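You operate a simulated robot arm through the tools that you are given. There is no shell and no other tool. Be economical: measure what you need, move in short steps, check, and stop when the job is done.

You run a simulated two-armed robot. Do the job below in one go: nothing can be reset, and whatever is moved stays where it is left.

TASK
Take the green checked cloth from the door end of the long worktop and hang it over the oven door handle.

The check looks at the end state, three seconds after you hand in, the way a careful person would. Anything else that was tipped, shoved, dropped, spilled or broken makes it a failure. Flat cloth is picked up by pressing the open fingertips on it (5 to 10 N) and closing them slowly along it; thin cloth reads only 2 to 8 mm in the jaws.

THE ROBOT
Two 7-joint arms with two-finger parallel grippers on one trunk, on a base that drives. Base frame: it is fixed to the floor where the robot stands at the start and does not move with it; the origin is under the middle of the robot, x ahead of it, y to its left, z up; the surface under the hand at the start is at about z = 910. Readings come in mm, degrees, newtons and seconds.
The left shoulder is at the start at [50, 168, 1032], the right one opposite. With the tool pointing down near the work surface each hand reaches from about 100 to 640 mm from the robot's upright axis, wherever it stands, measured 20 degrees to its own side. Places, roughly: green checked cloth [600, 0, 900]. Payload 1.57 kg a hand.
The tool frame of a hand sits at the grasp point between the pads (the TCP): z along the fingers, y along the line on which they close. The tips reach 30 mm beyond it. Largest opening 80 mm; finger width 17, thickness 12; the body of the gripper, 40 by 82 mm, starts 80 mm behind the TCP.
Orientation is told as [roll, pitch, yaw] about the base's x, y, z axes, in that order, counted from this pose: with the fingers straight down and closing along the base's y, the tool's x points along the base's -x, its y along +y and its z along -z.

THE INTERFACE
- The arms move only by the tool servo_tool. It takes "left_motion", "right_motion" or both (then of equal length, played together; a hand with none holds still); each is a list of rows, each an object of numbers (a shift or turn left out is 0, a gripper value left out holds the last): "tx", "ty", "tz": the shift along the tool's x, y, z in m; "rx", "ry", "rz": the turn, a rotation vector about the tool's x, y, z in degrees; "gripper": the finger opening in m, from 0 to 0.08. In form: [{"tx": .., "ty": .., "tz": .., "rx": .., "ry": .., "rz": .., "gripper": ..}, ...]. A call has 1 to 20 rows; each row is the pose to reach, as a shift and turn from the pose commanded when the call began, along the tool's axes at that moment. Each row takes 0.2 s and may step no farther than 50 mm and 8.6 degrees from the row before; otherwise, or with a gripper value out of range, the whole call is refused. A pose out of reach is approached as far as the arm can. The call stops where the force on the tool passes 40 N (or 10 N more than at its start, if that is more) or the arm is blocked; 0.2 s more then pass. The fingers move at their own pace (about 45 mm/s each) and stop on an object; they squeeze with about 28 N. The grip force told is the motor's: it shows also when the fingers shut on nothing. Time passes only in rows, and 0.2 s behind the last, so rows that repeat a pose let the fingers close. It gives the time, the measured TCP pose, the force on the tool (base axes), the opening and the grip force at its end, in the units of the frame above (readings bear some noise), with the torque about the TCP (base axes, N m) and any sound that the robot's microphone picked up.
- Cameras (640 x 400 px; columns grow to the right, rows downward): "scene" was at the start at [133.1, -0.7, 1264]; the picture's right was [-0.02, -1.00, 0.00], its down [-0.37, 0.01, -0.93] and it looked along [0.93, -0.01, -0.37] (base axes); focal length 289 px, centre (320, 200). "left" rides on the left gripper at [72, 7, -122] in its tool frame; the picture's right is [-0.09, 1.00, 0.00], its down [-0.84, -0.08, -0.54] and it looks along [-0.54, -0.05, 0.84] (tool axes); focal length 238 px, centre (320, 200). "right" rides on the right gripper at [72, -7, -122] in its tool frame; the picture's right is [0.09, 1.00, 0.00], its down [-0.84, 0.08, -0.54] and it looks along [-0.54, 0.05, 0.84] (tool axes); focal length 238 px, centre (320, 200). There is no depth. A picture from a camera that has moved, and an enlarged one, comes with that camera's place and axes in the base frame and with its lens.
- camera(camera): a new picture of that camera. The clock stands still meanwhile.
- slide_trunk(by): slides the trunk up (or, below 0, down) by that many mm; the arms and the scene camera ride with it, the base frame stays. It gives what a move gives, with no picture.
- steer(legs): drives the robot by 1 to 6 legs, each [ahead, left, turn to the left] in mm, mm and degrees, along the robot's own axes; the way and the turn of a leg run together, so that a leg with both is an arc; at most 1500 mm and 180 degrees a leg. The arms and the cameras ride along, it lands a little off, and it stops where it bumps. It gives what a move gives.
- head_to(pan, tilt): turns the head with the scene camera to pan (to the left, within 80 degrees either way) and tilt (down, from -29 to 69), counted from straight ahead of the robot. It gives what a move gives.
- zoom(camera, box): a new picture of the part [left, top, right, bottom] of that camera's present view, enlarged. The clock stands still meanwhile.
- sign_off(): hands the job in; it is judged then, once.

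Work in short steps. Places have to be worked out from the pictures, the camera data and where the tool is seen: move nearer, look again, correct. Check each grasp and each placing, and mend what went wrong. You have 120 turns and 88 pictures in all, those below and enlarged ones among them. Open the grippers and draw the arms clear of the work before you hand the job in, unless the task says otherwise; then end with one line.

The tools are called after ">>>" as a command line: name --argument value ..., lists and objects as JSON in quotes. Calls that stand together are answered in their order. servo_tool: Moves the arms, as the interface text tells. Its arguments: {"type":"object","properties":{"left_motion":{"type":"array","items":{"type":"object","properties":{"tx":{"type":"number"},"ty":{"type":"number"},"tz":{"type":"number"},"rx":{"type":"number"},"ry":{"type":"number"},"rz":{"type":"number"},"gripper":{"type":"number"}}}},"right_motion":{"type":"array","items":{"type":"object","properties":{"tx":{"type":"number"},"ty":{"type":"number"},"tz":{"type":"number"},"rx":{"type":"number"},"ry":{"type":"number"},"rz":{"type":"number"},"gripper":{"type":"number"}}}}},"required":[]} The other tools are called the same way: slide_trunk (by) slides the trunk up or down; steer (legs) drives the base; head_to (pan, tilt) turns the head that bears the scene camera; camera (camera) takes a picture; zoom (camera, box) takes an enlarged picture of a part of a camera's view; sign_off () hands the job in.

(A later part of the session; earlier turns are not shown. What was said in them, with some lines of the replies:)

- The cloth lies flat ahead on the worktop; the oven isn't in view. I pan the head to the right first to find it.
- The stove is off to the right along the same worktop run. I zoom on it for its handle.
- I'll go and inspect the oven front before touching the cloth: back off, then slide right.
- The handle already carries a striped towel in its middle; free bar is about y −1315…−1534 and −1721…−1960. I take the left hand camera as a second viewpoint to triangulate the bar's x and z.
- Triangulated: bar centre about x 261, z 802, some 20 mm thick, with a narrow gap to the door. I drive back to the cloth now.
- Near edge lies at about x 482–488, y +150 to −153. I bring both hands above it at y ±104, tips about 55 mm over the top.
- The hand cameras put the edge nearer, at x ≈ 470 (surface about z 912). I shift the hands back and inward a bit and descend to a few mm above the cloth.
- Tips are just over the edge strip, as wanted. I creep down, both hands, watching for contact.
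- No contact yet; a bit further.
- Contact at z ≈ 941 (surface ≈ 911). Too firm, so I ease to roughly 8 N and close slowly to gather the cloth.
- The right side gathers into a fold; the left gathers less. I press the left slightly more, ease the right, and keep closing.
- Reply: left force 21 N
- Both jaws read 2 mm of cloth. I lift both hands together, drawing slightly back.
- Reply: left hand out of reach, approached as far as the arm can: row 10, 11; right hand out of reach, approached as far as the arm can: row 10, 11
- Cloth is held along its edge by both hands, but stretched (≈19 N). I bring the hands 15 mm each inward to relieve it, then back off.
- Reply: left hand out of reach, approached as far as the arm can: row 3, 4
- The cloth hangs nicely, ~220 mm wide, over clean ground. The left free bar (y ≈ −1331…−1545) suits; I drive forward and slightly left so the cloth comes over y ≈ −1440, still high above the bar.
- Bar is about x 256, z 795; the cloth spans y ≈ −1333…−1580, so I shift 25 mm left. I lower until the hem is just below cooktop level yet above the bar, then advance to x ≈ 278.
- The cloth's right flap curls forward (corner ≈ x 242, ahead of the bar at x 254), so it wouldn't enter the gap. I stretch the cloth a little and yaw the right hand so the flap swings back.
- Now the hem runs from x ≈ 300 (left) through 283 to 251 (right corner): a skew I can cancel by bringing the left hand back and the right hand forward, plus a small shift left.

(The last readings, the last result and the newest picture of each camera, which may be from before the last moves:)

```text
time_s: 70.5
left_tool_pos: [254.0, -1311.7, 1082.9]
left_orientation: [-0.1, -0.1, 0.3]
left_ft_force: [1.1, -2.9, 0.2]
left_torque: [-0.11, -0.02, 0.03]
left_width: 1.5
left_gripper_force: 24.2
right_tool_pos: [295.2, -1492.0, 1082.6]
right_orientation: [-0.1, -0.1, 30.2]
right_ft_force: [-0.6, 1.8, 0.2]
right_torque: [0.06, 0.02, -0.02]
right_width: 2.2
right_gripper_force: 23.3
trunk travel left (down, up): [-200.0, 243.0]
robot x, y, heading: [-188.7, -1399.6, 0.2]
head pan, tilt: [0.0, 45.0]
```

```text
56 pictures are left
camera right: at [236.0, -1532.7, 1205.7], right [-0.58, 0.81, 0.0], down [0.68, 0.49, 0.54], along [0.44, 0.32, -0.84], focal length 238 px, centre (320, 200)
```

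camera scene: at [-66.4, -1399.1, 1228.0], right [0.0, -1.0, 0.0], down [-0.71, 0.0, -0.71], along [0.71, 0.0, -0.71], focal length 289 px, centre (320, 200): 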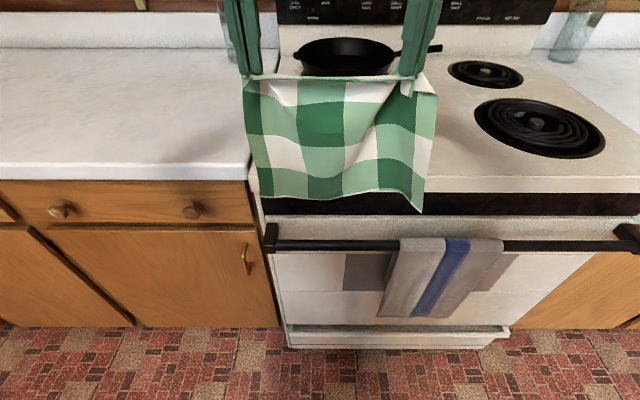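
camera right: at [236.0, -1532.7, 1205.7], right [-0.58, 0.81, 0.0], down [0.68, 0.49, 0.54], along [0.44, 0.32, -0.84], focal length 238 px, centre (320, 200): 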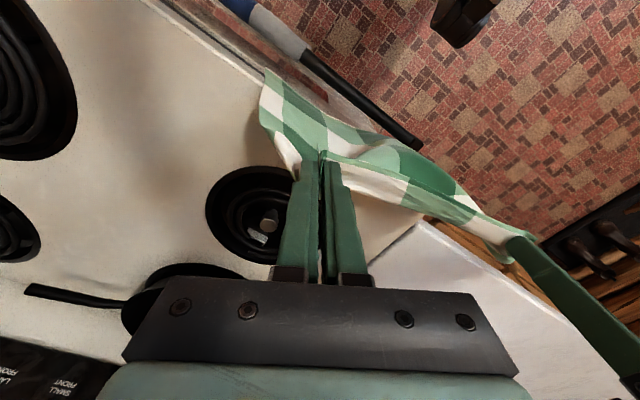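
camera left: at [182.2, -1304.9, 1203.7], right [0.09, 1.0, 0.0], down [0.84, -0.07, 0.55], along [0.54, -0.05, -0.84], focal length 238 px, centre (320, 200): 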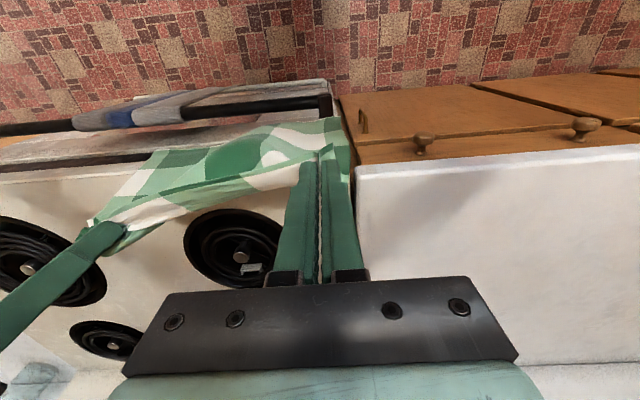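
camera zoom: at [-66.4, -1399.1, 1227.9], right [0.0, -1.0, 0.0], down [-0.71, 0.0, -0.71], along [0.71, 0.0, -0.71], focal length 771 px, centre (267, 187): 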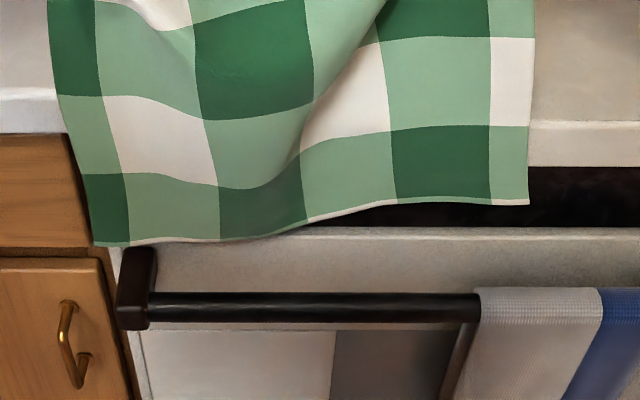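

The hem is really ~287 mm wide here, wider than the 218 mm of free bar, and would lie over the other towel. Better: hang it from one corner with one hand (narrow, with a pointed lower tip that slips behind the bar). I raise the trunk first, then back off.

>>> slide_trunk --by 200

>>> steer --legs '[[-220, 0, 0]]'

>>> servo_tool --right_motion '[{"gripper": 0.02}, {"gripper": 0.05}, {"gripper": 0.06}, {"gripper": 0.06}, {"tz": -0.03}, {"tz": -0.06}, {"tz": -0.06}, {"tz": -0.06}, {"tz": -0.06}]'

>>> head_to --pan 0 --tilt 45

>>> camera --camera "scene"

>>> camera --camera "left"

```text
time_s: 72.7
left_tool_pos: [253.6, -1310.4, 1282.5]
left_orientation: [-0.1, -0.2, 0.2]
left_ft_force: [1.3, -2.3, -0.5]
left_torque: [-0.07, -0.01, 0.04]
left_width: 1.8
left_gripper_force: 23.4
right_tool_pos: [295.4, -1490.8, 1282.6]
right_orientation: [-0.2, -0.2, 30.2]
right_ft_force: [-0.9, 2.9, -0.2]
right_torque: [0.09, -0.01, 0.02]
right_width: 2.2
right_gripper_force: 23.6
trunk travel left (down, up): [-400.0, 43.0]
robot x, y, heading: [-188.4, -1400.5, 0.3]
head pan, tilt: [0.0, 45.0]
```

```text
time_s: 74.4
left_tool_pos: [33.3, -1312.4, 1283.7]
left_orientation: [-0.1, -0.2, 0.1]
left_ft_force: [0.7, -2.3, -0.2]
left_torque: [-0.06, -0.02, 0.03]
left_width: 1.5
left_gripper_force: 23.4
right_tool_pos: [75.0, -1490.8, 1284.0]
right_orientation: [-0.2, -0.2, 30.1]
right_ft_force: [-0.5, 2.0, 0.0]
right_torque: [0.1, -0.01, 0.0]
right_width: 2.1
right_gripper_force: 23.9
trunk travel left (down, up): [-400.0, 43.0]
robot x, y, heading: [-406.9, -1405.6, 0.1]
head pan, tilt: [0.0, 45.0]
```

```text
time_s: 76.4
left_tool_pos: [34.4, -1313.2, 1283.1]
left_orientation: [-0.2, -0.2, 0.1]
left_ft_force: [0.4, 0.6, -0.1]
left_torque: [0.0, 0.02, 0.0]
left_width: 1.7
left_gripper_force: 23.7
right_tool_pos: [77.7, -1491.3, 1342.1]
right_orientation: [-0.1, -0.1, 30.3]
right_ft_force: [-1.4, 0.7, -0.5]
right_torque: [0.03, -0.02, 0.0]
right_width: 60.0
right_gripper_force: 0.0
trunk travel left (down, up): [-400.0, 43.0]
robot x, y, heading: [-409.4, -1402.4, 0.3]
head pan, tilt: [0.0, 45.0]
```

```text
time_s: 77.0
left_tool_pos: [34.2, -1312.3, 1283.7]
left_orientation: [-0.1, -0.1, 0.2]
left_ft_force: [0.2, 0.7, 0.3]
left_torque: [0.02, 0.04, 0.01]
left_width: 1.8
left_gripper_force: 23.3
right_tool_pos: [76.5, -1492.5, 1341.3]
right_orientation: [-0.1, -0.2, 30.2]
right_ft_force: [0.7, 0.1, -0.3]
right_torque: [0.0, 0.01, -0.03]
right_width: 60.0
right_gripper_force: 0.1
trunk travel left (down, up): [-400.0, 43.0]
robot x, y, heading: [-408.0, -1399.4, 0.2]
head pan, tilt: [0.0, 45.0]
```

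```text
55 pictures are left
camera scene: at [-286.6, -1399.9, 1428.0], right [0.0, -1.0, 0.0], down [-0.71, 0.0, -0.71], along [0.71, 0.0, -0.71], focal length 289 px, centre (320, 200)
```

scene: 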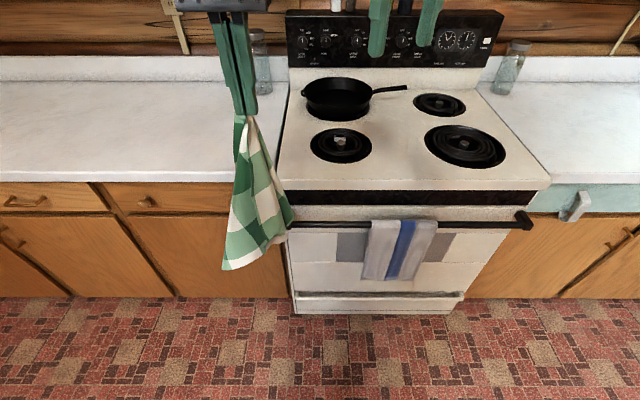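

```text
54 pictures are left
camera left: at [-37.9, -1306.1, 1403.7], right [0.09, 1.0, 0.0], down [0.84, -0.07, 0.54], along [0.54, -0.05, -0.84], focal length 238 px, centre (320, 200)
```

left: 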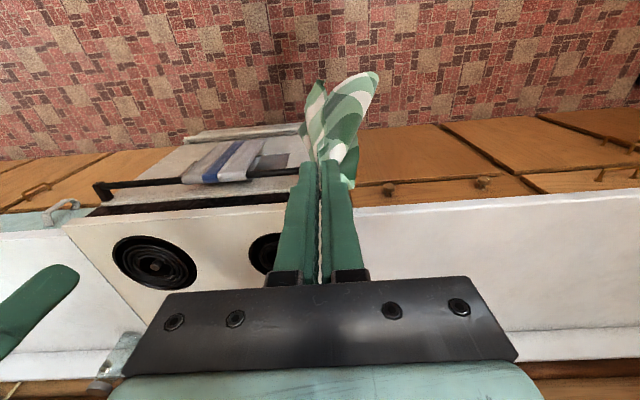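

Hanging from the corner it is narrow (~110 mm). It may still be swinging, so I let it settle while moving the right hand further clear, then look again.

>>> servo_tool --right_motion '[{"tx": 0.03}, {"tx": 0.07}, {"tx": 0.11}, {"tx": 0.15}, {"tx": 0.18, "ty": -0.03}, {"tx": 0.18, "ty": -0.06}, {"tx": 0.18, "ty": -0.06}, {"tx": 0.18, "ty": -0.06}]'

>>> camera --camera "scene"

>>> camera --camera "left"

```text
time_s: 78.8
left_tool_pos: [34.6, -1312.7, 1283.8]
left_orientation: [-0.2, -0.2, 0.2]
left_ft_force: [-0.5, -0.4, -0.1]
left_torque: [0.01, 0.01, 0.01]
left_width: 2.0
left_gripper_force: 23.0
right_tool_pos: [-50.5, -1634.6, 1341.7]
right_orientation: [-0.1, -0.2, 30.1]
right_ft_force: [0.5, -1.3, 0.3]
right_torque: [0.01, 0.02, -0.01]
right_width: 60.0
right_gripper_force: 0.2
trunk travel left (down, up): [-400.0, 43.0]
robot x, y, heading: [-406.5, -1399.4, 0.5]
head pan, tilt: [0.0, 45.0]
```

```text
53 pictures are left
camera scene: at [-286.5, -1399.9, 1427.9], right [0.0, -1.0, 0.0], down [-0.71, 0.0, -0.71], along [0.71, 0.0, -0.71], focal length 289 px, centre (320, 200)
```

scene: 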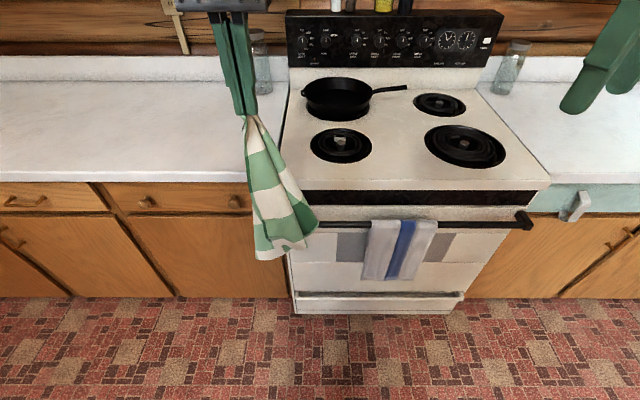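

```text
52 pictures are left
camera left: at [-37.8, -1306.1, 1403.7], right [0.09, 1.0, 0.0], down [0.84, -0.07, 0.54], along [0.54, -0.05, -0.84], focal length 238 px, centre (320, 200)
```

left: 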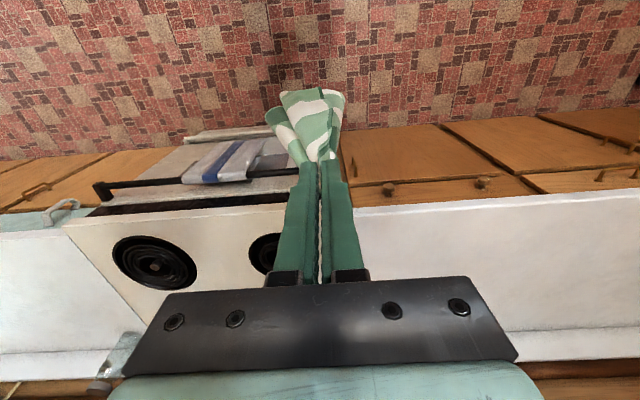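

Now settled: narrow bundle about 120 mm wide, ~30 mm thick, hem at z ≈ 940. I drive in so it hangs behind the bar line at y ≈ −1430 and yaw the hand −13° to align the bundle with the bar.

>>> steer --legs '[[235, -98, -0.3]]'

>>> servo_tool --left_motion '[{"rz": 4}, {"rz": 8}, {"rz": 13}, {"rz": 13}, {"rz": 13}, {"rz": 13}, {"rz": 13}, {"rz": 13}, {"rz": 13}, {"rz": 13}, {"rz": 13}, {"rz": 13}]'

>>> camera --camera "scene"

>>> camera --camera "left"

```text
time_s: 80.6
left_tool_pos: [265.8, -1416.5, 1283.3]
left_orientation: [0.0, -0.3, -0.5]
left_ft_force: [-0.1, 1.2, 0.1]
left_torque: [0.07, 0.01, 0.02]
left_width: 1.5
left_gripper_force: 23.8
right_tool_pos: [177.4, -1738.4, 1342.1]
right_orientation: [-0.1, -0.2, 29.5]
right_ft_force: [0.1, -0.5, 1.0]
right_torque: [0.0, -0.01, -0.02]
right_width: 59.8
right_gripper_force: 0.1
trunk travel left (down, up): [-400.0, 43.0]
robot x, y, heading: [-178.6, -1502.8, -0.6]
head pan, tilt: [0.0, 45.0]
```

```text
time_s: 83.2
left_tool_pos: [265.6, -1416.9, 1284.6]
left_orientation: [-0.2, -0.2, -13.4]
left_ft_force: [-0.2, -0.4, 0.8]
left_torque: [-0.02, 0.03, 0.02]
left_width: 1.7
left_gripper_force: 24.0
right_tool_pos: [175.6, -1737.0, 1340.7]
right_orientation: [-0.1, -0.2, 29.5]
right_ft_force: [-0.6, -0.2, 0.0]
right_torque: [-0.02, 0.01, -0.02]
right_width: 59.8
right_gripper_force: 0.2
trunk travel left (down, up): [-400.0, 43.0]
robot x, y, heading: [-178.6, -1499.2, -0.5]
head pan, tilt: [0.0, 45.0]
```

```text
51 pictures are left
camera scene: at [-56.6, -1500.4, 1428.0], right [-0.01, -1.0, 0.0], down [-0.71, 0.01, -0.71], along [0.71, -0.01, -0.71], focal length 289 px, centre (320, 200)
```

scene: 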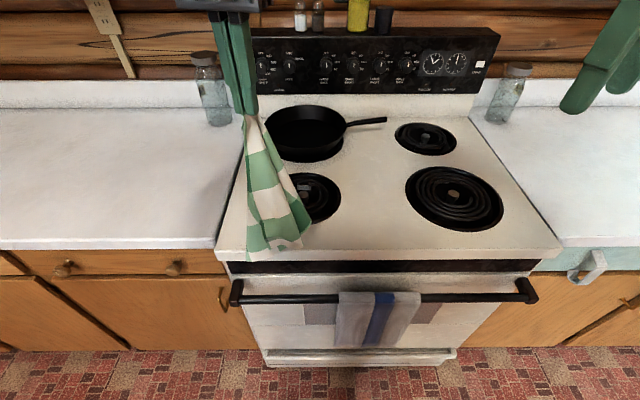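

```text
50 pictures are left
camera left: at [196.8, -1393.8, 1404.3], right [0.32, 0.95, 0.0], down [0.79, -0.27, 0.55], along [0.52, -0.18, -0.84], focal length 238 px, centre (320, 200)
```

left: 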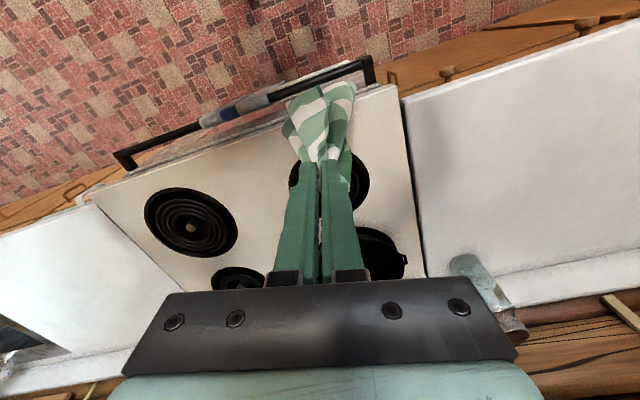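

Triangulating the hem: its low (left) end is at x 279, z 911; the right end x 256, z 994. I turn back +8°, shift 8 mm in and 10 mm right, lower 60 mm, and check before threading.

>>> servo_tool --left_motion '[{"tx": -0.005, "ty": -0.004, "rz": -4}, {"tx": -0.01, "ty": -0.008, "rz": -8}, {"tx": -0.01, "ty": -0.008, "tz": 0.015, "rz": -8}, {"tx": -0.01, "ty": -0.008, "tz": 0.03, "rz": -8}, {"tx": -0.01, "ty": -0.008, "tz": 0.045, "rz": -8}, {"tx": -0.01, "ty": -0.008, "tz": 0.06, "rz": -8}, {"tx": -0.01, "ty": -0.008, "tz": 0.06, "rz": -8}, {"tx": -0.01, "ty": -0.008, "tz": 0.06, "rz": -8}, {"tx": -0.01, "ty": -0.008, "tz": 0.06, "rz": -8}]'

>>> zoom --camera "scene" --box '[200, 180, 360, 320]'

>>> zoom --camera "left" --box '[200, 20, 440, 180]'

```text
time_s: 85.2
left_tool_pos: [272.8, -1426.4, 1223.4]
left_orientation: [0.0, -0.3, -5.5]
left_ft_force: [0.4, 0.4, 0.2]
left_torque: [0.02, 0.05, 0.03]
left_width: 1.6
left_gripper_force: 23.5
right_tool_pos: [177.1, -1736.4, 1340.5]
right_orientation: [-0.1, -0.2, 29.6]
right_ft_force: [-0.8, -0.4, -0.9]
right_torque: [0.0, 0.02, 0.02]
right_width: 59.9
right_gripper_force: 0.0
trunk travel left (down, up): [-400.0, 43.0]
robot x, y, heading: [-177.6, -1500.8, -0.5]
head pan, tilt: [0.0, 45.0]
```

```text
2.86 times, centred on (280, 250) of scene
camera zoom: at [-56.6, -1500.4, 1428.0], right [-0.01, -1.0, 0.0], down [-0.71, 0.01, -0.71], along [0.71, -0.01, -0.71], focal length 826 px, centre (434, 57)
```

zoom: 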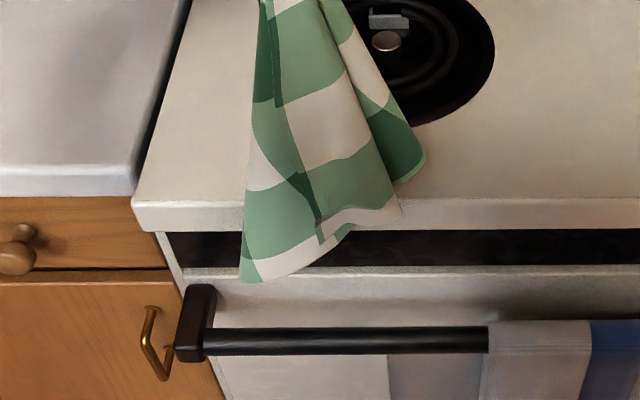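

```text
2.50 times, centred on (320, 100) of left
camera zoom: at [202.0, -1413.2, 1344.3], right [0.19, 0.98, 0.0], down [0.82, -0.16, 0.55], along [0.54, -0.1, -0.84], focal length 596 px, centre (320, 450)
```

zoom: 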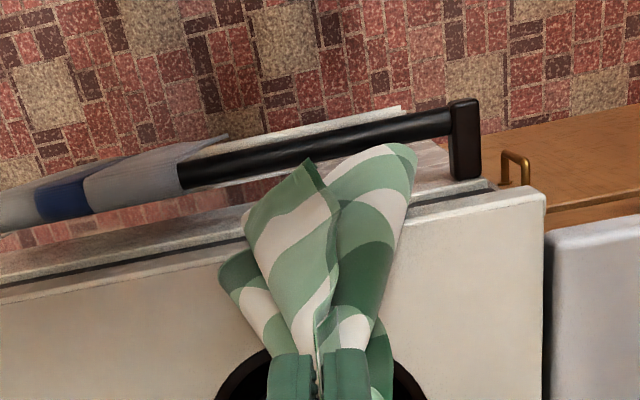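

The hem is a shallow Z: left tip x≈262, middle ≈252, right lobe ≈295, versus bar ≈259. I yaw −8°, move 9 mm in, and lower 55 mm to see how the leading tip behaves (reversible).

>>> servo_tool --left_motion '[{"tx": -0.005, "rz": 4}, {"tx": -0.009, "ty": 0.001, "rz": 8}, {"tx": -0.009, "ty": 0.001, "rz": 8}, {"tx": -0.009, "ty": 0.001, "rz": 8}, {"tx": -0.009, "ty": 0.001, "rz": 8}, {"tx": -0.009, "ty": 0.001, "tz": 0.012, "rz": 8}, {"tx": -0.009, "ty": 0.001, "tz": 0.024, "rz": 8}, {"tx": -0.009, "ty": 0.001, "tz": 0.036, "rz": 8}, {"tx": -0.009, "ty": 0.001, "tz": 0.046, "rz": 8}, {"tx": -0.009, "ty": 0.001, "tz": 0.055, "rz": 8}, {"tx": -0.009, "ty": 0.001, "tz": 0.055, "rz": 8}, {"tx": -0.009, "ty": 0.001, "tz": 0.055, "rz": 8}]'

>>> zoom --camera "scene" --box '[200, 180, 360, 320]'

>>> zoom --camera "left" --box '[200, 20, 440, 180]'

```text
time_s: 87.8
left_tool_pos: [282.7, -1425.4, 1169.2]
left_orientation: [0.0, -0.3, -13.5]
left_ft_force: [-0.5, -0.1, -0.2]
left_torque: [0.06, 0.0, 0.02]
left_width: 1.9
left_gripper_force: 23.0
right_tool_pos: [176.6, -1737.7, 1342.3]
right_orientation: [-0.1, -0.2, 29.5]
right_ft_force: [0.8, -0.6, 0.3]
right_torque: [0.02, 0.01, -0.01]
right_width: 59.8
right_gripper_force: 0.1
trunk travel left (down, up): [-400.0, 43.0]
robot x, y, heading: [-177.7, -1501.0, -0.5]
head pan, tilt: [0.0, 45.0]
```

```text
2.86 times, centred on (280, 250) of scene
camera zoom: at [-56.5, -1500.4, 1428.0], right [-0.01, -1.0, 0.0], down [-0.71, 0.01, -0.71], along [0.71, -0.01, -0.71], focal length 826 px, centre (434, 57)
```

zoom: 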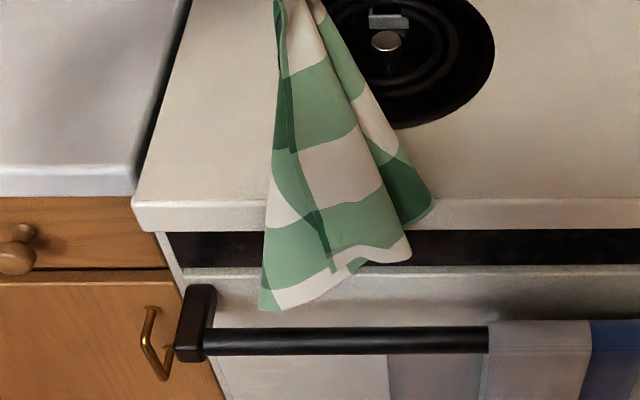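

```text
2.50 times, centred on (320, 100) of left
camera zoom: at [214.1, -1403.0, 1288.7], right [0.32, 0.95, 0.0], down [0.79, -0.27, 0.55], along [0.52, -0.18, -0.84], focal length 596 px, centre (320, 450)
```

zoom: 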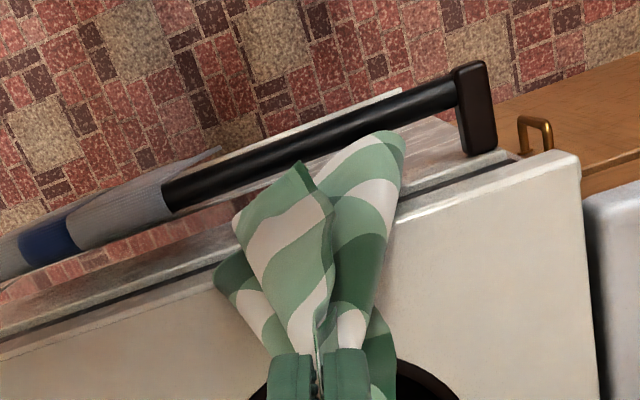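

Tip is now at x≈272, z≈812, right at the bar's back edge (bar ≈ 261). I go 9 mm further in first, then lower 50 mm.

>>> servo_tool --left_motion '[{"tx": -0.005, "ty": 0.001}, {"tx": -0.009, "ty": 0.002}, {"tx": -0.009, "ty": 0.002}, {"tx": -0.009, "ty": 0.002}, {"tx": -0.009, "ty": 0.002, "tz": 0.01}, {"tx": -0.009, "ty": 0.002, "tz": 0.02}, {"tx": -0.009, "ty": 0.002, "tz": 0.03}, {"tx": -0.009, "ty": 0.002, "tz": 0.04}, {"tx": -0.009, "ty": 0.002, "tz": 0.05}, {"tx": -0.009, "ty": 0.002, "tz": 0.05}, {"tx": -0.009, "ty": 0.002, "tz": 0.05}]'

>>> zoom --camera "scene" --box '[200, 180, 360, 320]'

>>> zoom --camera "left" --box '[200, 20, 440, 180]'

```text
time_s: 90.2
left_tool_pos: [291.8, -1425.9, 1117.8]
left_orientation: [-0.1, -0.3, -13.4]
left_ft_force: [0.4, 0.7, 0.7]
left_torque: [0.0, -0.01, 0.02]
left_width: 1.8
left_gripper_force: 23.3
right_tool_pos: [175.9, -1737.0, 1340.1]
right_orientation: [-0.1, -0.2, 29.5]
right_ft_force: [0.1, 0.4, -0.1]
right_torque: [0.02, -0.01, 0.01]
right_width: 59.8
right_gripper_force: 0.0
trunk travel left (down, up): [-400.0, 43.0]
robot x, y, heading: [-180.6, -1499.8, -0.7]
head pan, tilt: [0.0, 45.0]
```

```text
2.86 times, centred on (280, 250) of scene
camera zoom: at [-56.6, -1500.4, 1428.0], right [-0.01, -1.0, 0.0], down [-0.71, 0.01, -0.71], along [0.71, -0.01, -0.71], focal length 826 px, centre (434, 57)
```

zoom: 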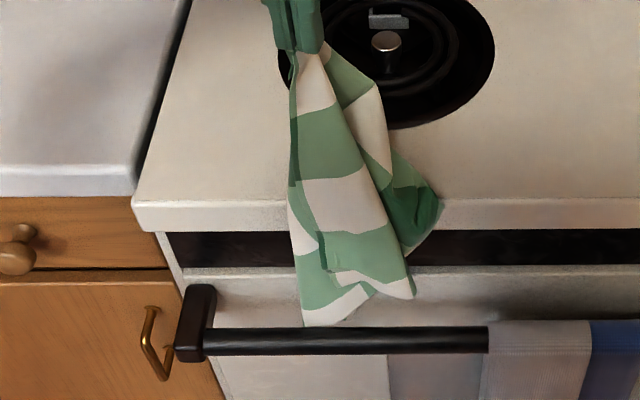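

```text
2.50 times, centred on (320, 100) of left
camera zoom: at [223.6, -1402.8, 1238.7], right [0.32, 0.95, 0.0], down [0.79, -0.27, 0.55], along [0.52, -0.18, -0.84], focal length 596 px, centre (320, 450)
```

zoom: 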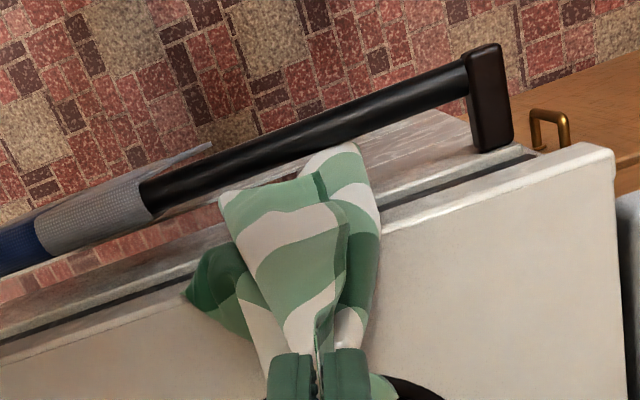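

The tip has passed behind the bar and the middle is lined up behind it too. I continue lowering 40 mm.

>>> servo_tool --left_motion '[{"tz": 0.01}, {"tz": 0.02}, {"tz": 0.03}, {"tz": 0.04}, {"tz": 0.04}, {"tz": 0.04}]'

>>> zoom --camera "scene" --box '[200, 180, 360, 320]'

>>> zoom --camera "left" --box '[200, 20, 440, 180]'

```text
time_s: 91.6
left_tool_pos: [292.0, -1425.1, 1078.4]
left_orientation: [-0.1, -0.2, -13.5]
left_ft_force: [-0.5, -0.3, 0.7]
left_torque: [-0.03, -0.01, 0.04]
left_width: 2.1
left_gripper_force: 23.6
right_tool_pos: [174.7, -1738.3, 1340.4]
right_orientation: [-0.1, -0.2, 29.5]
right_ft_force: [0.1, 0.1, 0.2]
right_torque: [0.01, 0.02, 0.01]
right_width: 60.1
right_gripper_force: 0.1
trunk travel left (down, up): [-400.0, 43.0]
robot x, y, heading: [-181.5, -1502.5, -0.8]
head pan, tilt: [0.0, 45.0]
```

```text
2.86 times, centred on (280, 250) of scene
camera zoom: at [-56.5, -1500.4, 1428.0], right [-0.01, -1.0, 0.0], down [-0.71, 0.01, -0.71], along [0.71, -0.01, -0.71], focal length 826 px, centre (434, 57)
```

zoom: 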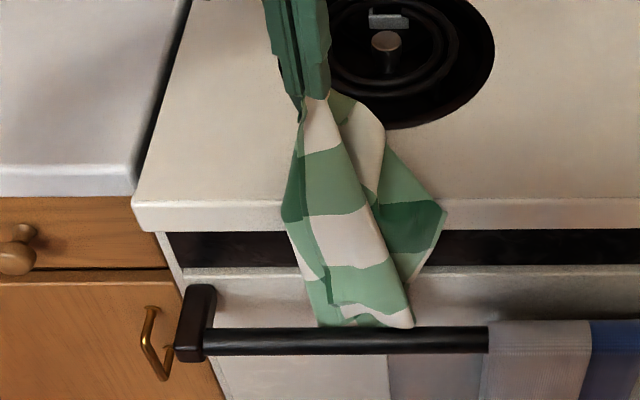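

```text
2.50 times, centred on (320, 100) of left
camera zoom: at [224.1, -1403.4, 1198.9], right [0.32, 0.95, 0.0], down [0.79, -0.27, 0.55], along [0.52, -0.18, -0.84], focal length 596 px, centre (320, 450)
```

zoom: 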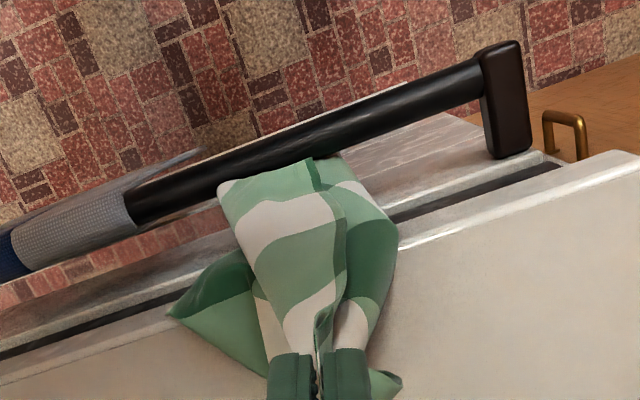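

Going well; the mid hem is just at the bar's back edge. I nudge 4 mm further in and lower 40 mm more.

>>> servo_tool --left_motion '[{"tx": -0.004, "ty": 0.001}, {"tx": -0.004, "ty": 0.001}, {"tx": -0.004, "ty": 0.001, "tz": 0.01}, {"tx": -0.004, "ty": 0.001, "tz": 0.02}, {"tx": -0.004, "ty": 0.001, "tz": 0.03}, {"tx": -0.004, "ty": 0.001, "tz": 0.04}, {"tx": -0.004, "ty": 0.001, "tz": 0.04}, {"tx": -0.004, "ty": 0.001, "tz": 0.04}]'

>>> zoom --camera "scene" --box '[200, 180, 360, 320]'

>>> zoom --camera "left" --box '[200, 20, 440, 180]'

```text
time_s: 93.4
left_tool_pos: [296.9, -1428.5, 1037.9]
left_orientation: [-0.2, -0.2, -13.6]
left_ft_force: [0.4, 0.3, 0.4]
left_torque: [0.0, 0.0, 0.02]
left_width: 1.7
left_gripper_force: 23.5
right_tool_pos: [175.1, -1737.4, 1340.9]
right_orientation: [-0.1, -0.2, 29.5]
right_ft_force: [-0.5, -0.1, 0.0]
right_torque: [-0.01, -0.03, -0.02]
right_width: 59.9
right_gripper_force: 0.1
trunk travel left (down, up): [-400.0, 43.0]
robot x, y, heading: [-182.0, -1499.6, -0.5]
head pan, tilt: [0.0, 45.0]
```

```text
2.86 times, centred on (280, 250) of scene
camera zoom: at [-56.5, -1500.4, 1428.0], right [-0.01, -1.0, 0.0], down [-0.71, 0.01, -0.71], along [0.71, -0.01, -0.71], focal length 826 px, centre (434, 57)
```

zoom: 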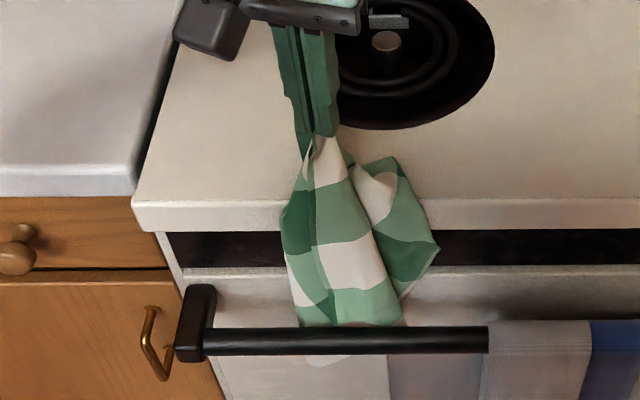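

```text
2.50 times, centred on (320, 100) of left
camera zoom: at [227.5, -1405.0, 1158.5], right [0.32, 0.95, 0.0], down [0.79, -0.27, 0.55], along [0.52, -0.18, -0.84], focal length 596 px, centre (320, 450)
```

zoom: 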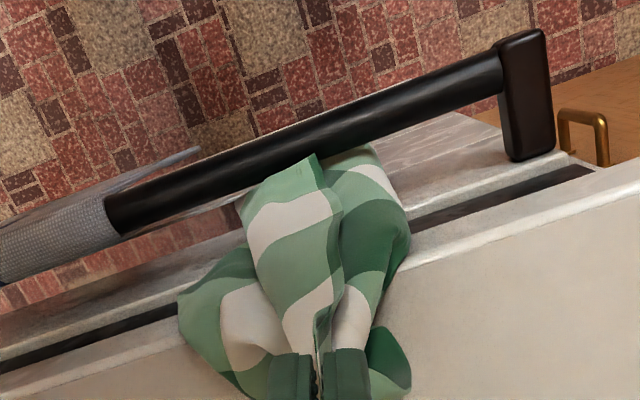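

It is threading behind the bar, tip showing below it. I lower another 50 mm to bring about half the length behind.

>>> servo_tool --left_motion '[{"tz": 0.01}, {"tz": 0.02}, {"tz": 0.03}, {"tz": 0.04}, {"tz": 0.05}, {"tz": 0.05}, {"tz": 0.05}]'

>>> zoom --camera "scene" --box '[200, 180, 360, 320]'

>>> zoom --camera "left" --box '[200, 20, 440, 180]'

```text
time_s: 95.0
left_tool_pos: [296.6, -1426.3, 988.5]
left_orientation: [-0.1, -0.2, -13.6]
left_ft_force: [0.0, -0.6, 0.3]
left_torque: [-0.02, -0.01, 0.02]
left_width: 1.9
left_gripper_force: 23.2
right_tool_pos: [176.9, -1736.6, 1342.0]
right_orientation: [0.0, -0.2, 29.5]
right_ft_force: [-0.1, 0.8, -0.4]
right_torque: [0.01, -0.02, 0.01]
right_width: 60.2
right_gripper_force: 0.1
trunk travel left (down, up): [-400.0, 43.0]
robot x, y, heading: [-178.5, -1499.6, -0.7]
head pan, tilt: [0.0, 45.0]
```

```text
2.86 times, centred on (280, 250) of scene
camera zoom: at [-56.6, -1500.4, 1428.0], right [-0.01, -1.0, 0.0], down [-0.71, 0.01, -0.71], along [0.71, -0.01, -0.71], focal length 826 px, centre (434, 57)
```

zoom: 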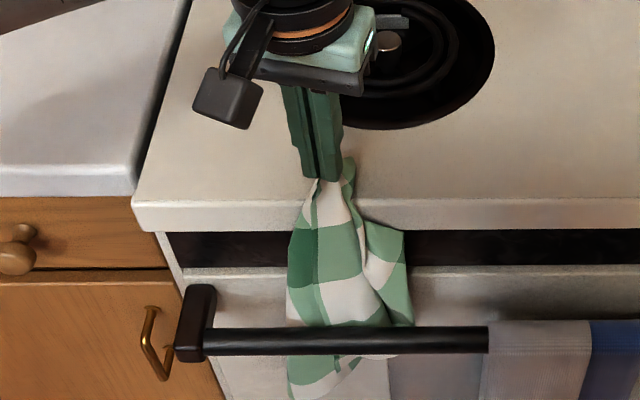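

```text
2.50 times, centred on (320, 100) of left
camera zoom: at [228.6, -1403.4, 1108.3], right [0.32, 0.95, 0.0], down [0.79, -0.27, 0.55], along [0.52, -0.18, -0.84], focal length 596 px, centre (320, 450)
```

zoom: 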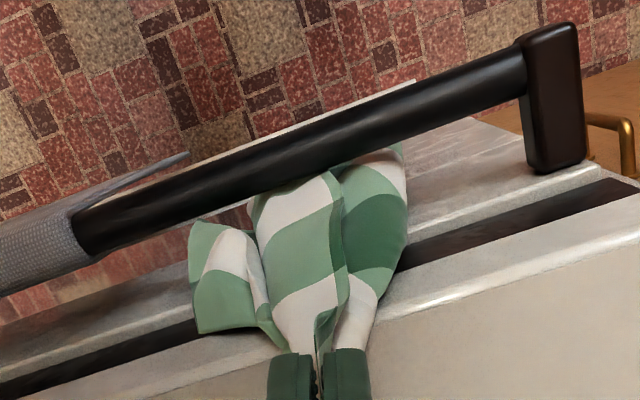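

All of it is now behind the bar and off the cooktop. I lower 25 mm more, then carry the held corner forward over the bar toward the robot.

>>> servo_tool --left_motion '[{"tz": 0.012}, {"tz": 0.025}, {"tz": 0.025}, {"tx": 0.0194, "ty": -0.0047, "tz": 0.028}, {"tx": 0.0389, "ty": -0.0093, "tz": 0.033}, {"tx": 0.0584, "ty": -0.014, "tz": 0.042}, {"tx": 0.0778, "ty": -0.0187, "tz": 0.055}, {"tx": 0.0992, "ty": -0.0238, "tz": 0.07}, {"tx": 0.0992, "ty": -0.0238, "tz": 0.07}]'

>>> camera --camera "scene"

```text
time_s: 97.0
left_tool_pos: [195.1, -1428.1, 918.7]
left_orientation: [-0.1, -0.2, -13.5]
left_ft_force: [0.4, -0.7, 0.1]
left_torque: [-0.06, 0.01, 0.01]
left_width: 1.7
left_gripper_force: 23.0
right_tool_pos: [176.0, -1737.5, 1340.3]
right_orientation: [-0.2, -0.2, 29.5]
right_ft_force: [1.0, 0.7, -0.3]
right_torque: [-0.03, 0.02, 0.02]
right_width: 60.3
right_gripper_force: 0.1
trunk travel left (down, up): [-400.0, 43.0]
robot x, y, heading: [-180.2, -1497.6, -0.6]
head pan, tilt: [0.0, 45.0]
```

```text
37 pictures are left
camera scene: at [-56.5, -1500.4, 1427.9], right [-0.01, -1.0, 0.0], down [-0.71, 0.01, -0.71], along [0.71, -0.01, -0.71], focal length 289 px, centre (320, 200)
```

scene: 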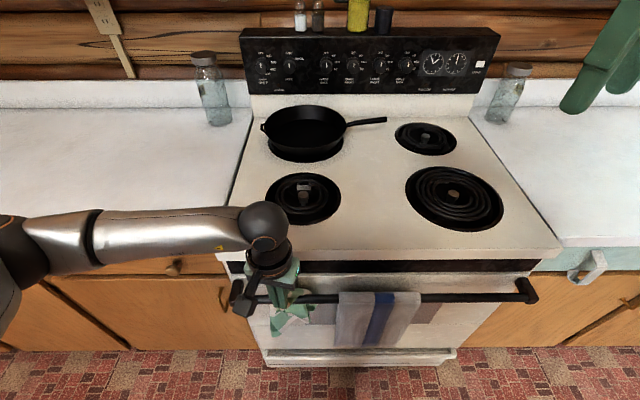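

The held corner is now in front of the bar. I lower with the trunk (forearm runs at x≈190, clear of the worktop edge at 333), in two steps.

>>> slide_trunk --by -100

>>> camera --camera "scene"

>>> camera --camera "left"

```text
time_s: 98.4
left_tool_pos: [196.5, -1427.2, 817.5]
left_orientation: [-0.2, -0.1, -13.4]
left_ft_force: [1.0, 1.2, -0.5]
left_torque: [0.01, 0.0, 0.01]
left_width: 1.8
left_gripper_force: 23.2
right_tool_pos: [176.5, -1737.3, 1242.0]
right_orientation: [-0.1, -0.2, 29.4]
right_ft_force: [0.7, -0.1, -0.7]
right_torque: [0.0, 0.02, -0.01]
right_width: 59.8
right_gripper_force: 0.0
trunk travel left (down, up): [-300.0, 143.0]
robot x, y, heading: [-177.3, -1496.6, -0.4]
head pan, tilt: [0.0, 45.0]
```

```text
36 pictures are left
camera scene: at [-56.7, -1500.4, 1328.0], right [-0.01, -1.0, 0.0], down [-0.71, 0.01, -0.71], along [0.71, -0.01, -0.71], focal length 289 px, centre (320, 200)
```

scene: 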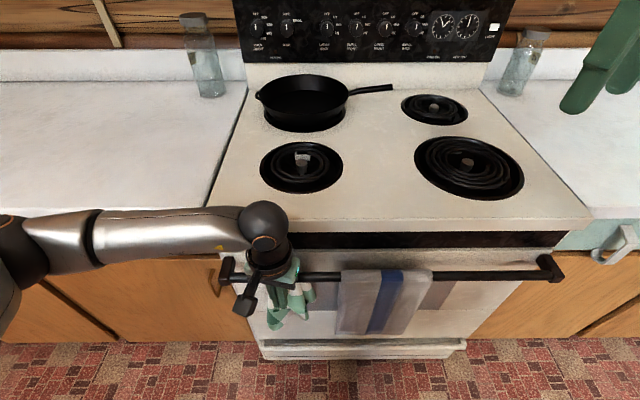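

```text
35 pictures are left
camera left: at [127.3, -1404.6, 938.0], right [0.32, 0.95, 0.0], down [0.79, -0.27, 0.55], along [0.52, -0.18, -0.84], focal length 238 px, centre (320, 200)
```

left: 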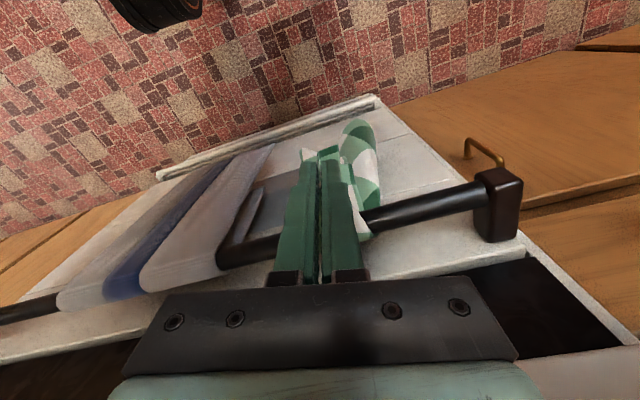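

Good: cloth passes over the bar with the tail hanging behind below it. I lower another 90 mm.

>>> slide_trunk --by -90

>>> zoom --camera "scene" --box '[180, 180, 400, 360]'

>>> camera --camera "left"

```text
time_s: 99.6
left_tool_pos: [195.9, -1428.3, 726.5]
left_orientation: [0.1, -0.2, -13.5]
left_ft_force: [1.0, -1.1, -0.4]
left_torque: [0.01, 0.02, 0.01]
left_width: 1.7
left_gripper_force: 23.8
right_tool_pos: [177.1, -1737.3, 1151.4]
right_orientation: [-0.1, -0.2, 29.5]
right_ft_force: [-0.5, 0.1, 0.6]
right_torque: [-0.01, 0.0, 0.01]
right_width: 60.2
right_gripper_force: 0.1
trunk travel left (down, up): [-210.0, 233.0]
robot x, y, heading: [-177.4, -1499.7, -0.6]
head pan, tilt: [0.0, 45.0]
```

```text
2.22 times, centred on (290, 270) of scene
camera zoom: at [-56.7, -1500.4, 1238.0], right [-0.01, -1.0, 0.0], down [-0.71, 0.01, -0.71], along [0.71, -0.01, -0.71], focal length 643 px, centre (387, 44)
```

zoom: 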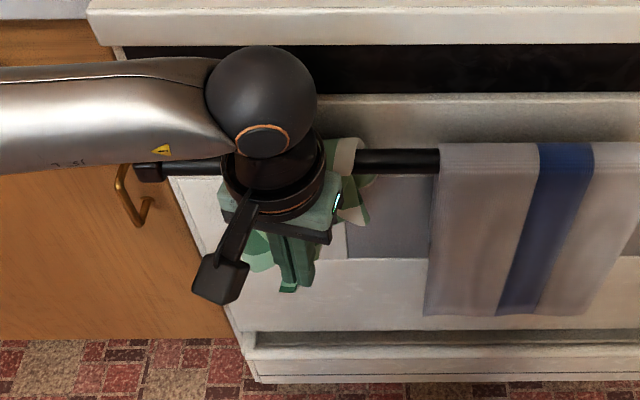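

```text
33 pictures are left
camera left: at [127.3, -1404.6, 848.0], right [0.32, 0.95, 0.0], down [0.79, -0.27, 0.55], along [0.52, -0.18, -0.84], focal length 238 px, centre (320, 200)
```

left: 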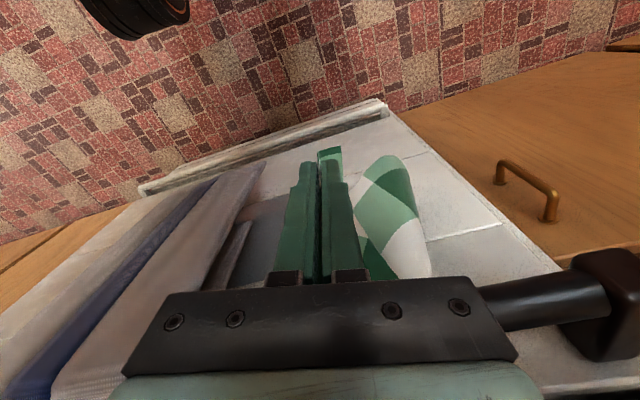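

Tail hangs behind the bar. I lower 25 mm more to even out front and back, comparing the tail in the hand camera.

>>> slide_trunk --by -25

>>> camera --camera "left"

```text
time_s: 100.3
left_tool_pos: [196.2, -1427.8, 702.2]
left_orientation: [-0.2, -0.2, -13.4]
left_ft_force: [-0.1, -0.4, 0.5]
left_torque: [-0.03, -0.01, 0.0]
left_width: 1.7
left_gripper_force: 23.7
right_tool_pos: [175.5, -1737.3, 1125.7]
right_orientation: [-0.2, -0.2, 29.6]
right_ft_force: [0.2, -0.2, 0.3]
right_torque: [0.0, -0.02, -0.01]
right_width: 59.8
right_gripper_force: 0.0
trunk travel left (down, up): [-185.0, 258.0]
robot x, y, heading: [-180.0, -1496.4, -0.4]
head pan, tilt: [0.0, 45.0]
```

```text
32 pictures are left
camera left: at [127.3, -1404.6, 823.0], right [0.32, 0.95, 0.0], down [0.79, -0.27, 0.55], along [0.52, -0.18, -0.84], focal length 238 px, centre (320, 200)
```

left: 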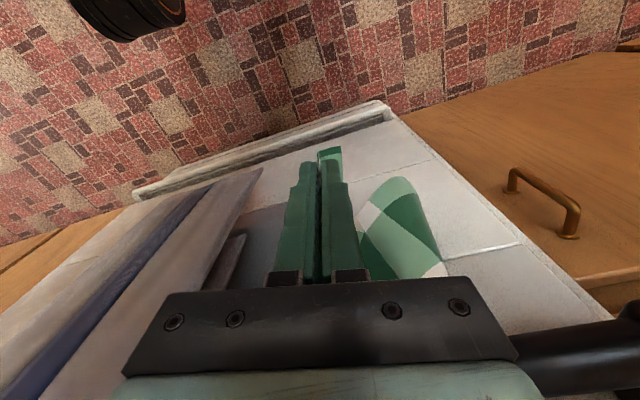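

Ready to let go: I open the fingers and draw the left hand straight back toward the robot.

>>> servo_tool --left_motion '[{"gripper": 0.015}, {"gripper": 0.03}, {"gripper": 0.045}, {"gripper": 0.045}, {"gripper": 0.045}, {"tx": 0.015, "ty": -0.0035}, {"tx": 0.035, "ty": -0.008}, {"tx": 0.06, "ty": -0.014}, {"tx": 0.09, "ty": -0.021}, {"tx": 0.09, "ty": -0.021}]'

>>> camera --camera "left"

>>> camera --camera "scene"

```text
time_s: 102.5
left_tool_pos: [103.7, -1427.6, 702.3]
left_orientation: [0.0, -0.2, -13.5]
left_ft_force: [-0.6, -0.2, -1.2]
left_torque: [0.01, 0.02, -0.03]
left_width: 45.0
left_gripper_force: 0.1
right_tool_pos: [176.8, -1737.2, 1126.6]
right_orientation: [-0.2, -0.2, 29.5]
right_ft_force: [0.5, -0.2, -0.2]
right_torque: [-0.02, -0.01, -0.01]
right_width: 60.2
right_gripper_force: 0.0
trunk travel left (down, up): [-185.0, 258.0]
robot x, y, heading: [-180.7, -1501.5, -0.7]
head pan, tilt: [0.0, 45.0]
```

```text
31 pictures are left
camera left: at [34.8, -1404.6, 822.0], right [0.32, 0.95, 0.0], down [0.79, -0.27, 0.55], along [0.52, -0.18, -0.84], focal length 238 px, centre (320, 200)
```

left: 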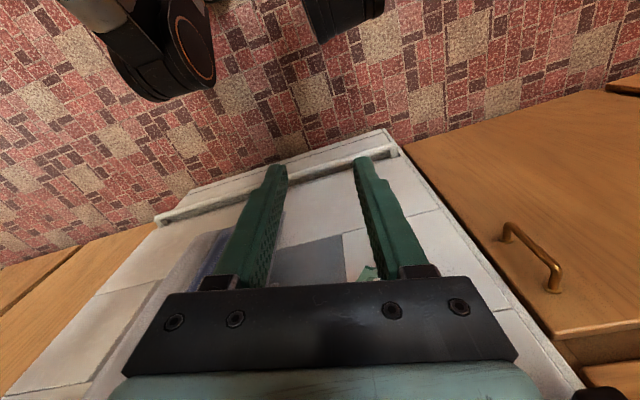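

```text
30 pictures are left
camera scene: at [-56.6, -1500.4, 1213.0], right [-0.01, -1.0, 0.0], down [-0.71, 0.01, -0.71], along [0.71, -0.01, -0.71], focal length 289 px, centre (320, 200)
```

scene: 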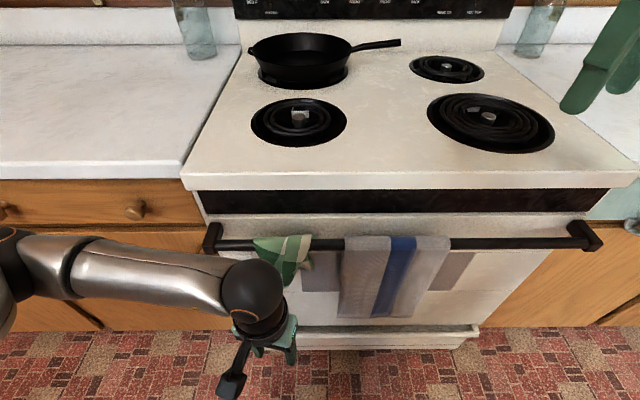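

Cloth stays on the bar. I back the robot away to see it fully.

>>> steer --legs '[[-350, 0, 0]]'

>>> servo_tool --left_motion '[{"ty": 0.04}, {"ty": 0.08}, {"ty": 0.12}, {"ty": 0.15}]'

>>> zoom --camera "scene" --box '[160, 60, 480, 260]'

```text
time_s: 104.8
left_tool_pos: [-237.4, -1423.5, 702.4]
left_orientation: [-0.2, -0.1, -13.1]
left_ft_force: [-0.5, 0.3, 0.1]
left_torque: [0.02, -0.03, -0.03]
left_width: 45.1
left_gripper_force: 0.1
right_tool_pos: [-164.9, -1732.8, 1127.2]
right_orientation: [0.0, -0.2, 29.8]
right_ft_force: [0.5, -0.2, -0.4]
right_torque: [0.01, -0.02, 0.01]
right_width: 59.7
right_gripper_force: 0.1
trunk travel left (down, up): [-185.0, 258.0]
robot x, y, heading: [-519.9, -1499.1, -0.2]
head pan, tilt: [0.0, 45.0]
```

```text
time_s: 105.8
left_tool_pos: [-204.6, -1278.0, 701.1]
left_orientation: [-0.2, -0.3, -13.2]
left_ft_force: [0.2, 0.4, -0.1]
left_torque: [0.01, 0.04, -0.03]
left_width: 44.8
left_gripper_force: 0.0
right_tool_pos: [-164.3, -1732.8, 1127.2]
right_orientation: [-0.1, -0.2, 29.8]
right_ft_force: [0.1, -0.8, -0.4]
right_torque: [-0.03, -0.01, 0.0]
right_width: 59.8
right_gripper_force: 0.0
trunk travel left (down, up): [-185.0, 258.0]
robot x, y, heading: [-518.5, -1498.6, -0.2]
head pan, tilt: [0.0, 45.0]
```

```text
2.00 times, centred on (320, 160) of scene
camera zoom: at [-398.2, -1497.6, 1213.0], right [0.0, -1.0, 0.0], down [-0.71, 0.0, -0.71], along [0.71, 0.0, -0.71], focal length 578 px, centre (320, 280)
```

zoom: 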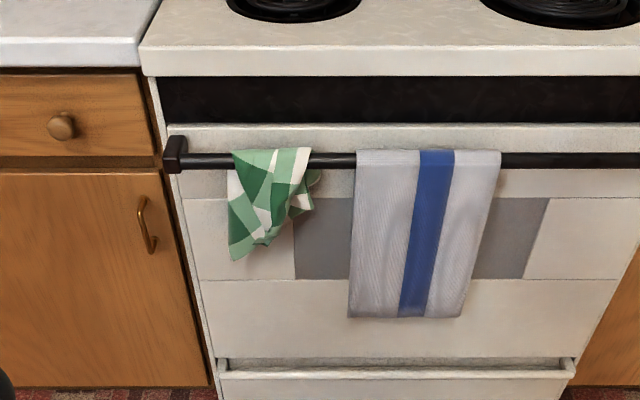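

It hangs over the bar, clear of the striped towel. I zoom in after a little time to check it isn't sliding.

>>> slide_trunk --by -170

>>> head_to --pan 5 --tilt 25

>>> camera --camera "scene"

>>> zoom --camera "scene" --box '[230, 140, 350, 220]'

```text
time_s: 107.7
left_tool_pos: [-205.0, -1277.6, 531.7]
left_orientation: [-0.2, -0.3, -13.1]
left_ft_force: [0.8, -0.4, 0.4]
left_torque: [-0.03, -0.01, -0.02]
left_width: 44.8
left_gripper_force: 0.1
right_tool_pos: [-163.3, -1733.3, 956.6]
right_orientation: [-0.1, -0.2, 29.8]
right_ft_force: [0.1, -0.5, -0.9]
right_torque: [-0.03, -0.03, 0.02]
right_width: 60.2
right_gripper_force: 0.1
trunk travel left (down, up): [-15.0, 428.0]
robot x, y, heading: [-519.0, -1496.4, 0.1]
head pan, tilt: [0.0, 45.0]
```

```text
time_s: 108.5
left_tool_pos: [-205.2, -1277.9, 530.6]
left_orientation: [-0.1, -0.3, -13.1]
left_ft_force: [-0.3, 0.8, -0.7]
left_torque: [-0.01, 0.04, -0.01]
left_width: 44.8
left_gripper_force: 0.1
right_tool_pos: [-163.5, -1733.8, 956.6]
right_orientation: [-0.1, -0.2, 29.7]
right_ft_force: [0.0, -0.2, -0.2]
right_torque: [0.0, 0.0, -0.03]
right_width: 59.9
right_gripper_force: 0.0
trunk travel left (down, up): [-15.0, 428.0]
robot x, y, heading: [-523.1, -1494.5, -0.2]
head pan, tilt: [5.0, 25.0]
```

```text
28 pictures are left
camera scene: at [-387.7, -1489.7, 1073.5], right [0.08, -1.0, 0.0], down [-0.42, -0.04, -0.91], along [0.9, 0.08, -0.42], focal length 289 px, centre (320, 200)
```

scene: 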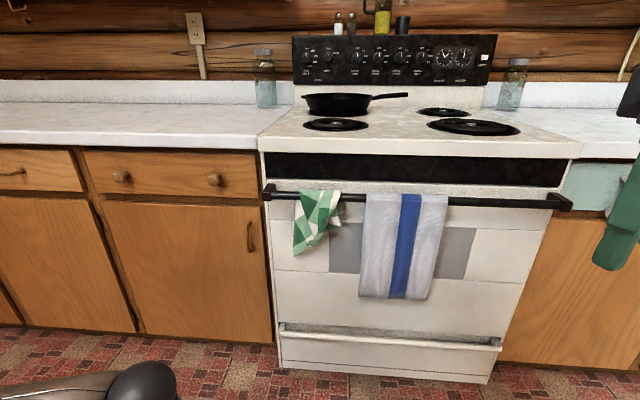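

```text
5.00 times, centred on (290, 180) of scene
camera zoom: at [-387.7, -1489.7, 1073.5], right [0.08, -1.0, 0.0], down [-0.42, -0.04, -0.91], along [0.9, 0.08, -0.42], focal length 1446 px, centre (470, 300)
```

zoom: 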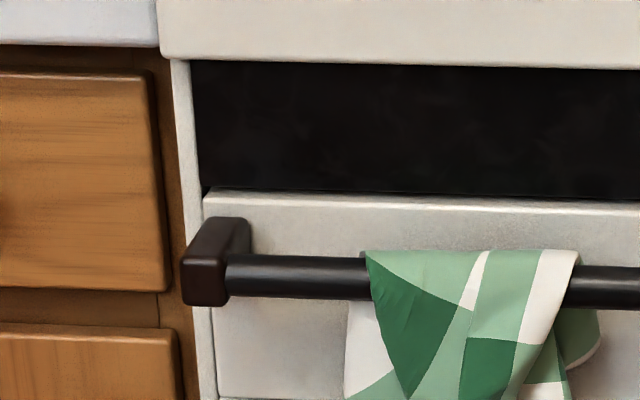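

Looks good, with cloth both in front of and behind the bar. One more look after a pause to confirm it is at rest.

>>> zoom --camera "scene" --box '[260, 180, 380, 260]'

>>> servo_tool --right_motion '[{}, {}, {}, {}, {}, {}, {}, {}, {}, {}, {}, {}, {}, {}, {}, {}]'

>>> zoom --camera "scene" --box '[260, 180, 380, 260]'

```text
5.00 times, centred on (320, 220) of scene
camera zoom: at [-387.7, -1489.7, 1073.5], right [0.08, -1.0, 0.0], down [-0.42, -0.04, -0.91], along [0.9, 0.08, -0.42], focal length 1446 px, centre (320, 100)
```

zoom: 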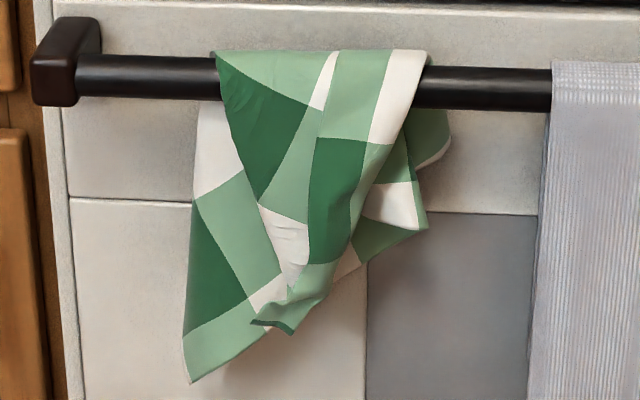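

```text
time_s: 111.9
left_tool_pos: [-204.0, -1277.8, 529.9]
left_orientation: [-0.1, -0.3, -13.2]
left_ft_force: [-0.7, 0.9, 0.0]
left_torque: [-0.01, -0.03, 0.0]
left_width: 44.9
left_gripper_force: 0.0
right_tool_pos: [-164.1, -1733.7, 957.4]
right_orientation: [-0.1, -0.2, 29.8]
right_ft_force: [0.8, -0.5, -0.3]
right_torque: [-0.02, 0.0, 0.0]
right_width: 60.0
right_gripper_force: 0.1
trunk travel left (down, up): [-15.0, 428.0]
robot x, y, heading: [-519.3, -1497.7, -0.4]
head pan, tilt: [5.0, 25.0]
```

```text
5.00 times, centred on (320, 220) of scene
camera zoom: at [-387.7, -1489.7, 1073.5], right [0.08, -1.0, 0.0], down [-0.42, -0.04, -0.91], along [0.9, 0.08, -0.42], focal length 1446 px, centre (320, 100)
```

zoom: 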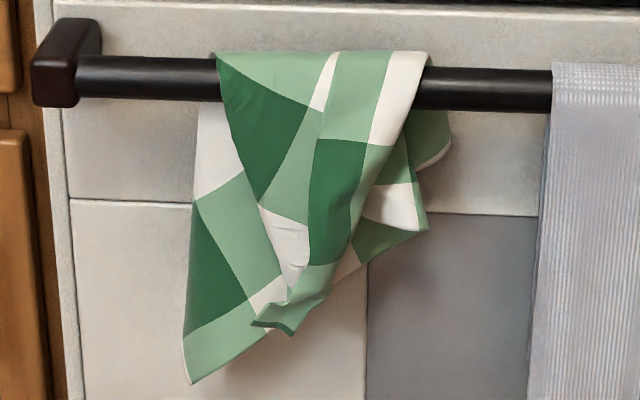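

The cloth is at rest over the handle, balanced in front of and behind the bar. The striped towel and everything else are untouched, and both grippers are open and clear, so I hand in.

>>> sign_off

```text
The job is handed in.
```

The green checked cloth now hangs over the oven door handle, gathered rather than spread flat, and it was still when I checked before handing in; nothing else looked disturbed.
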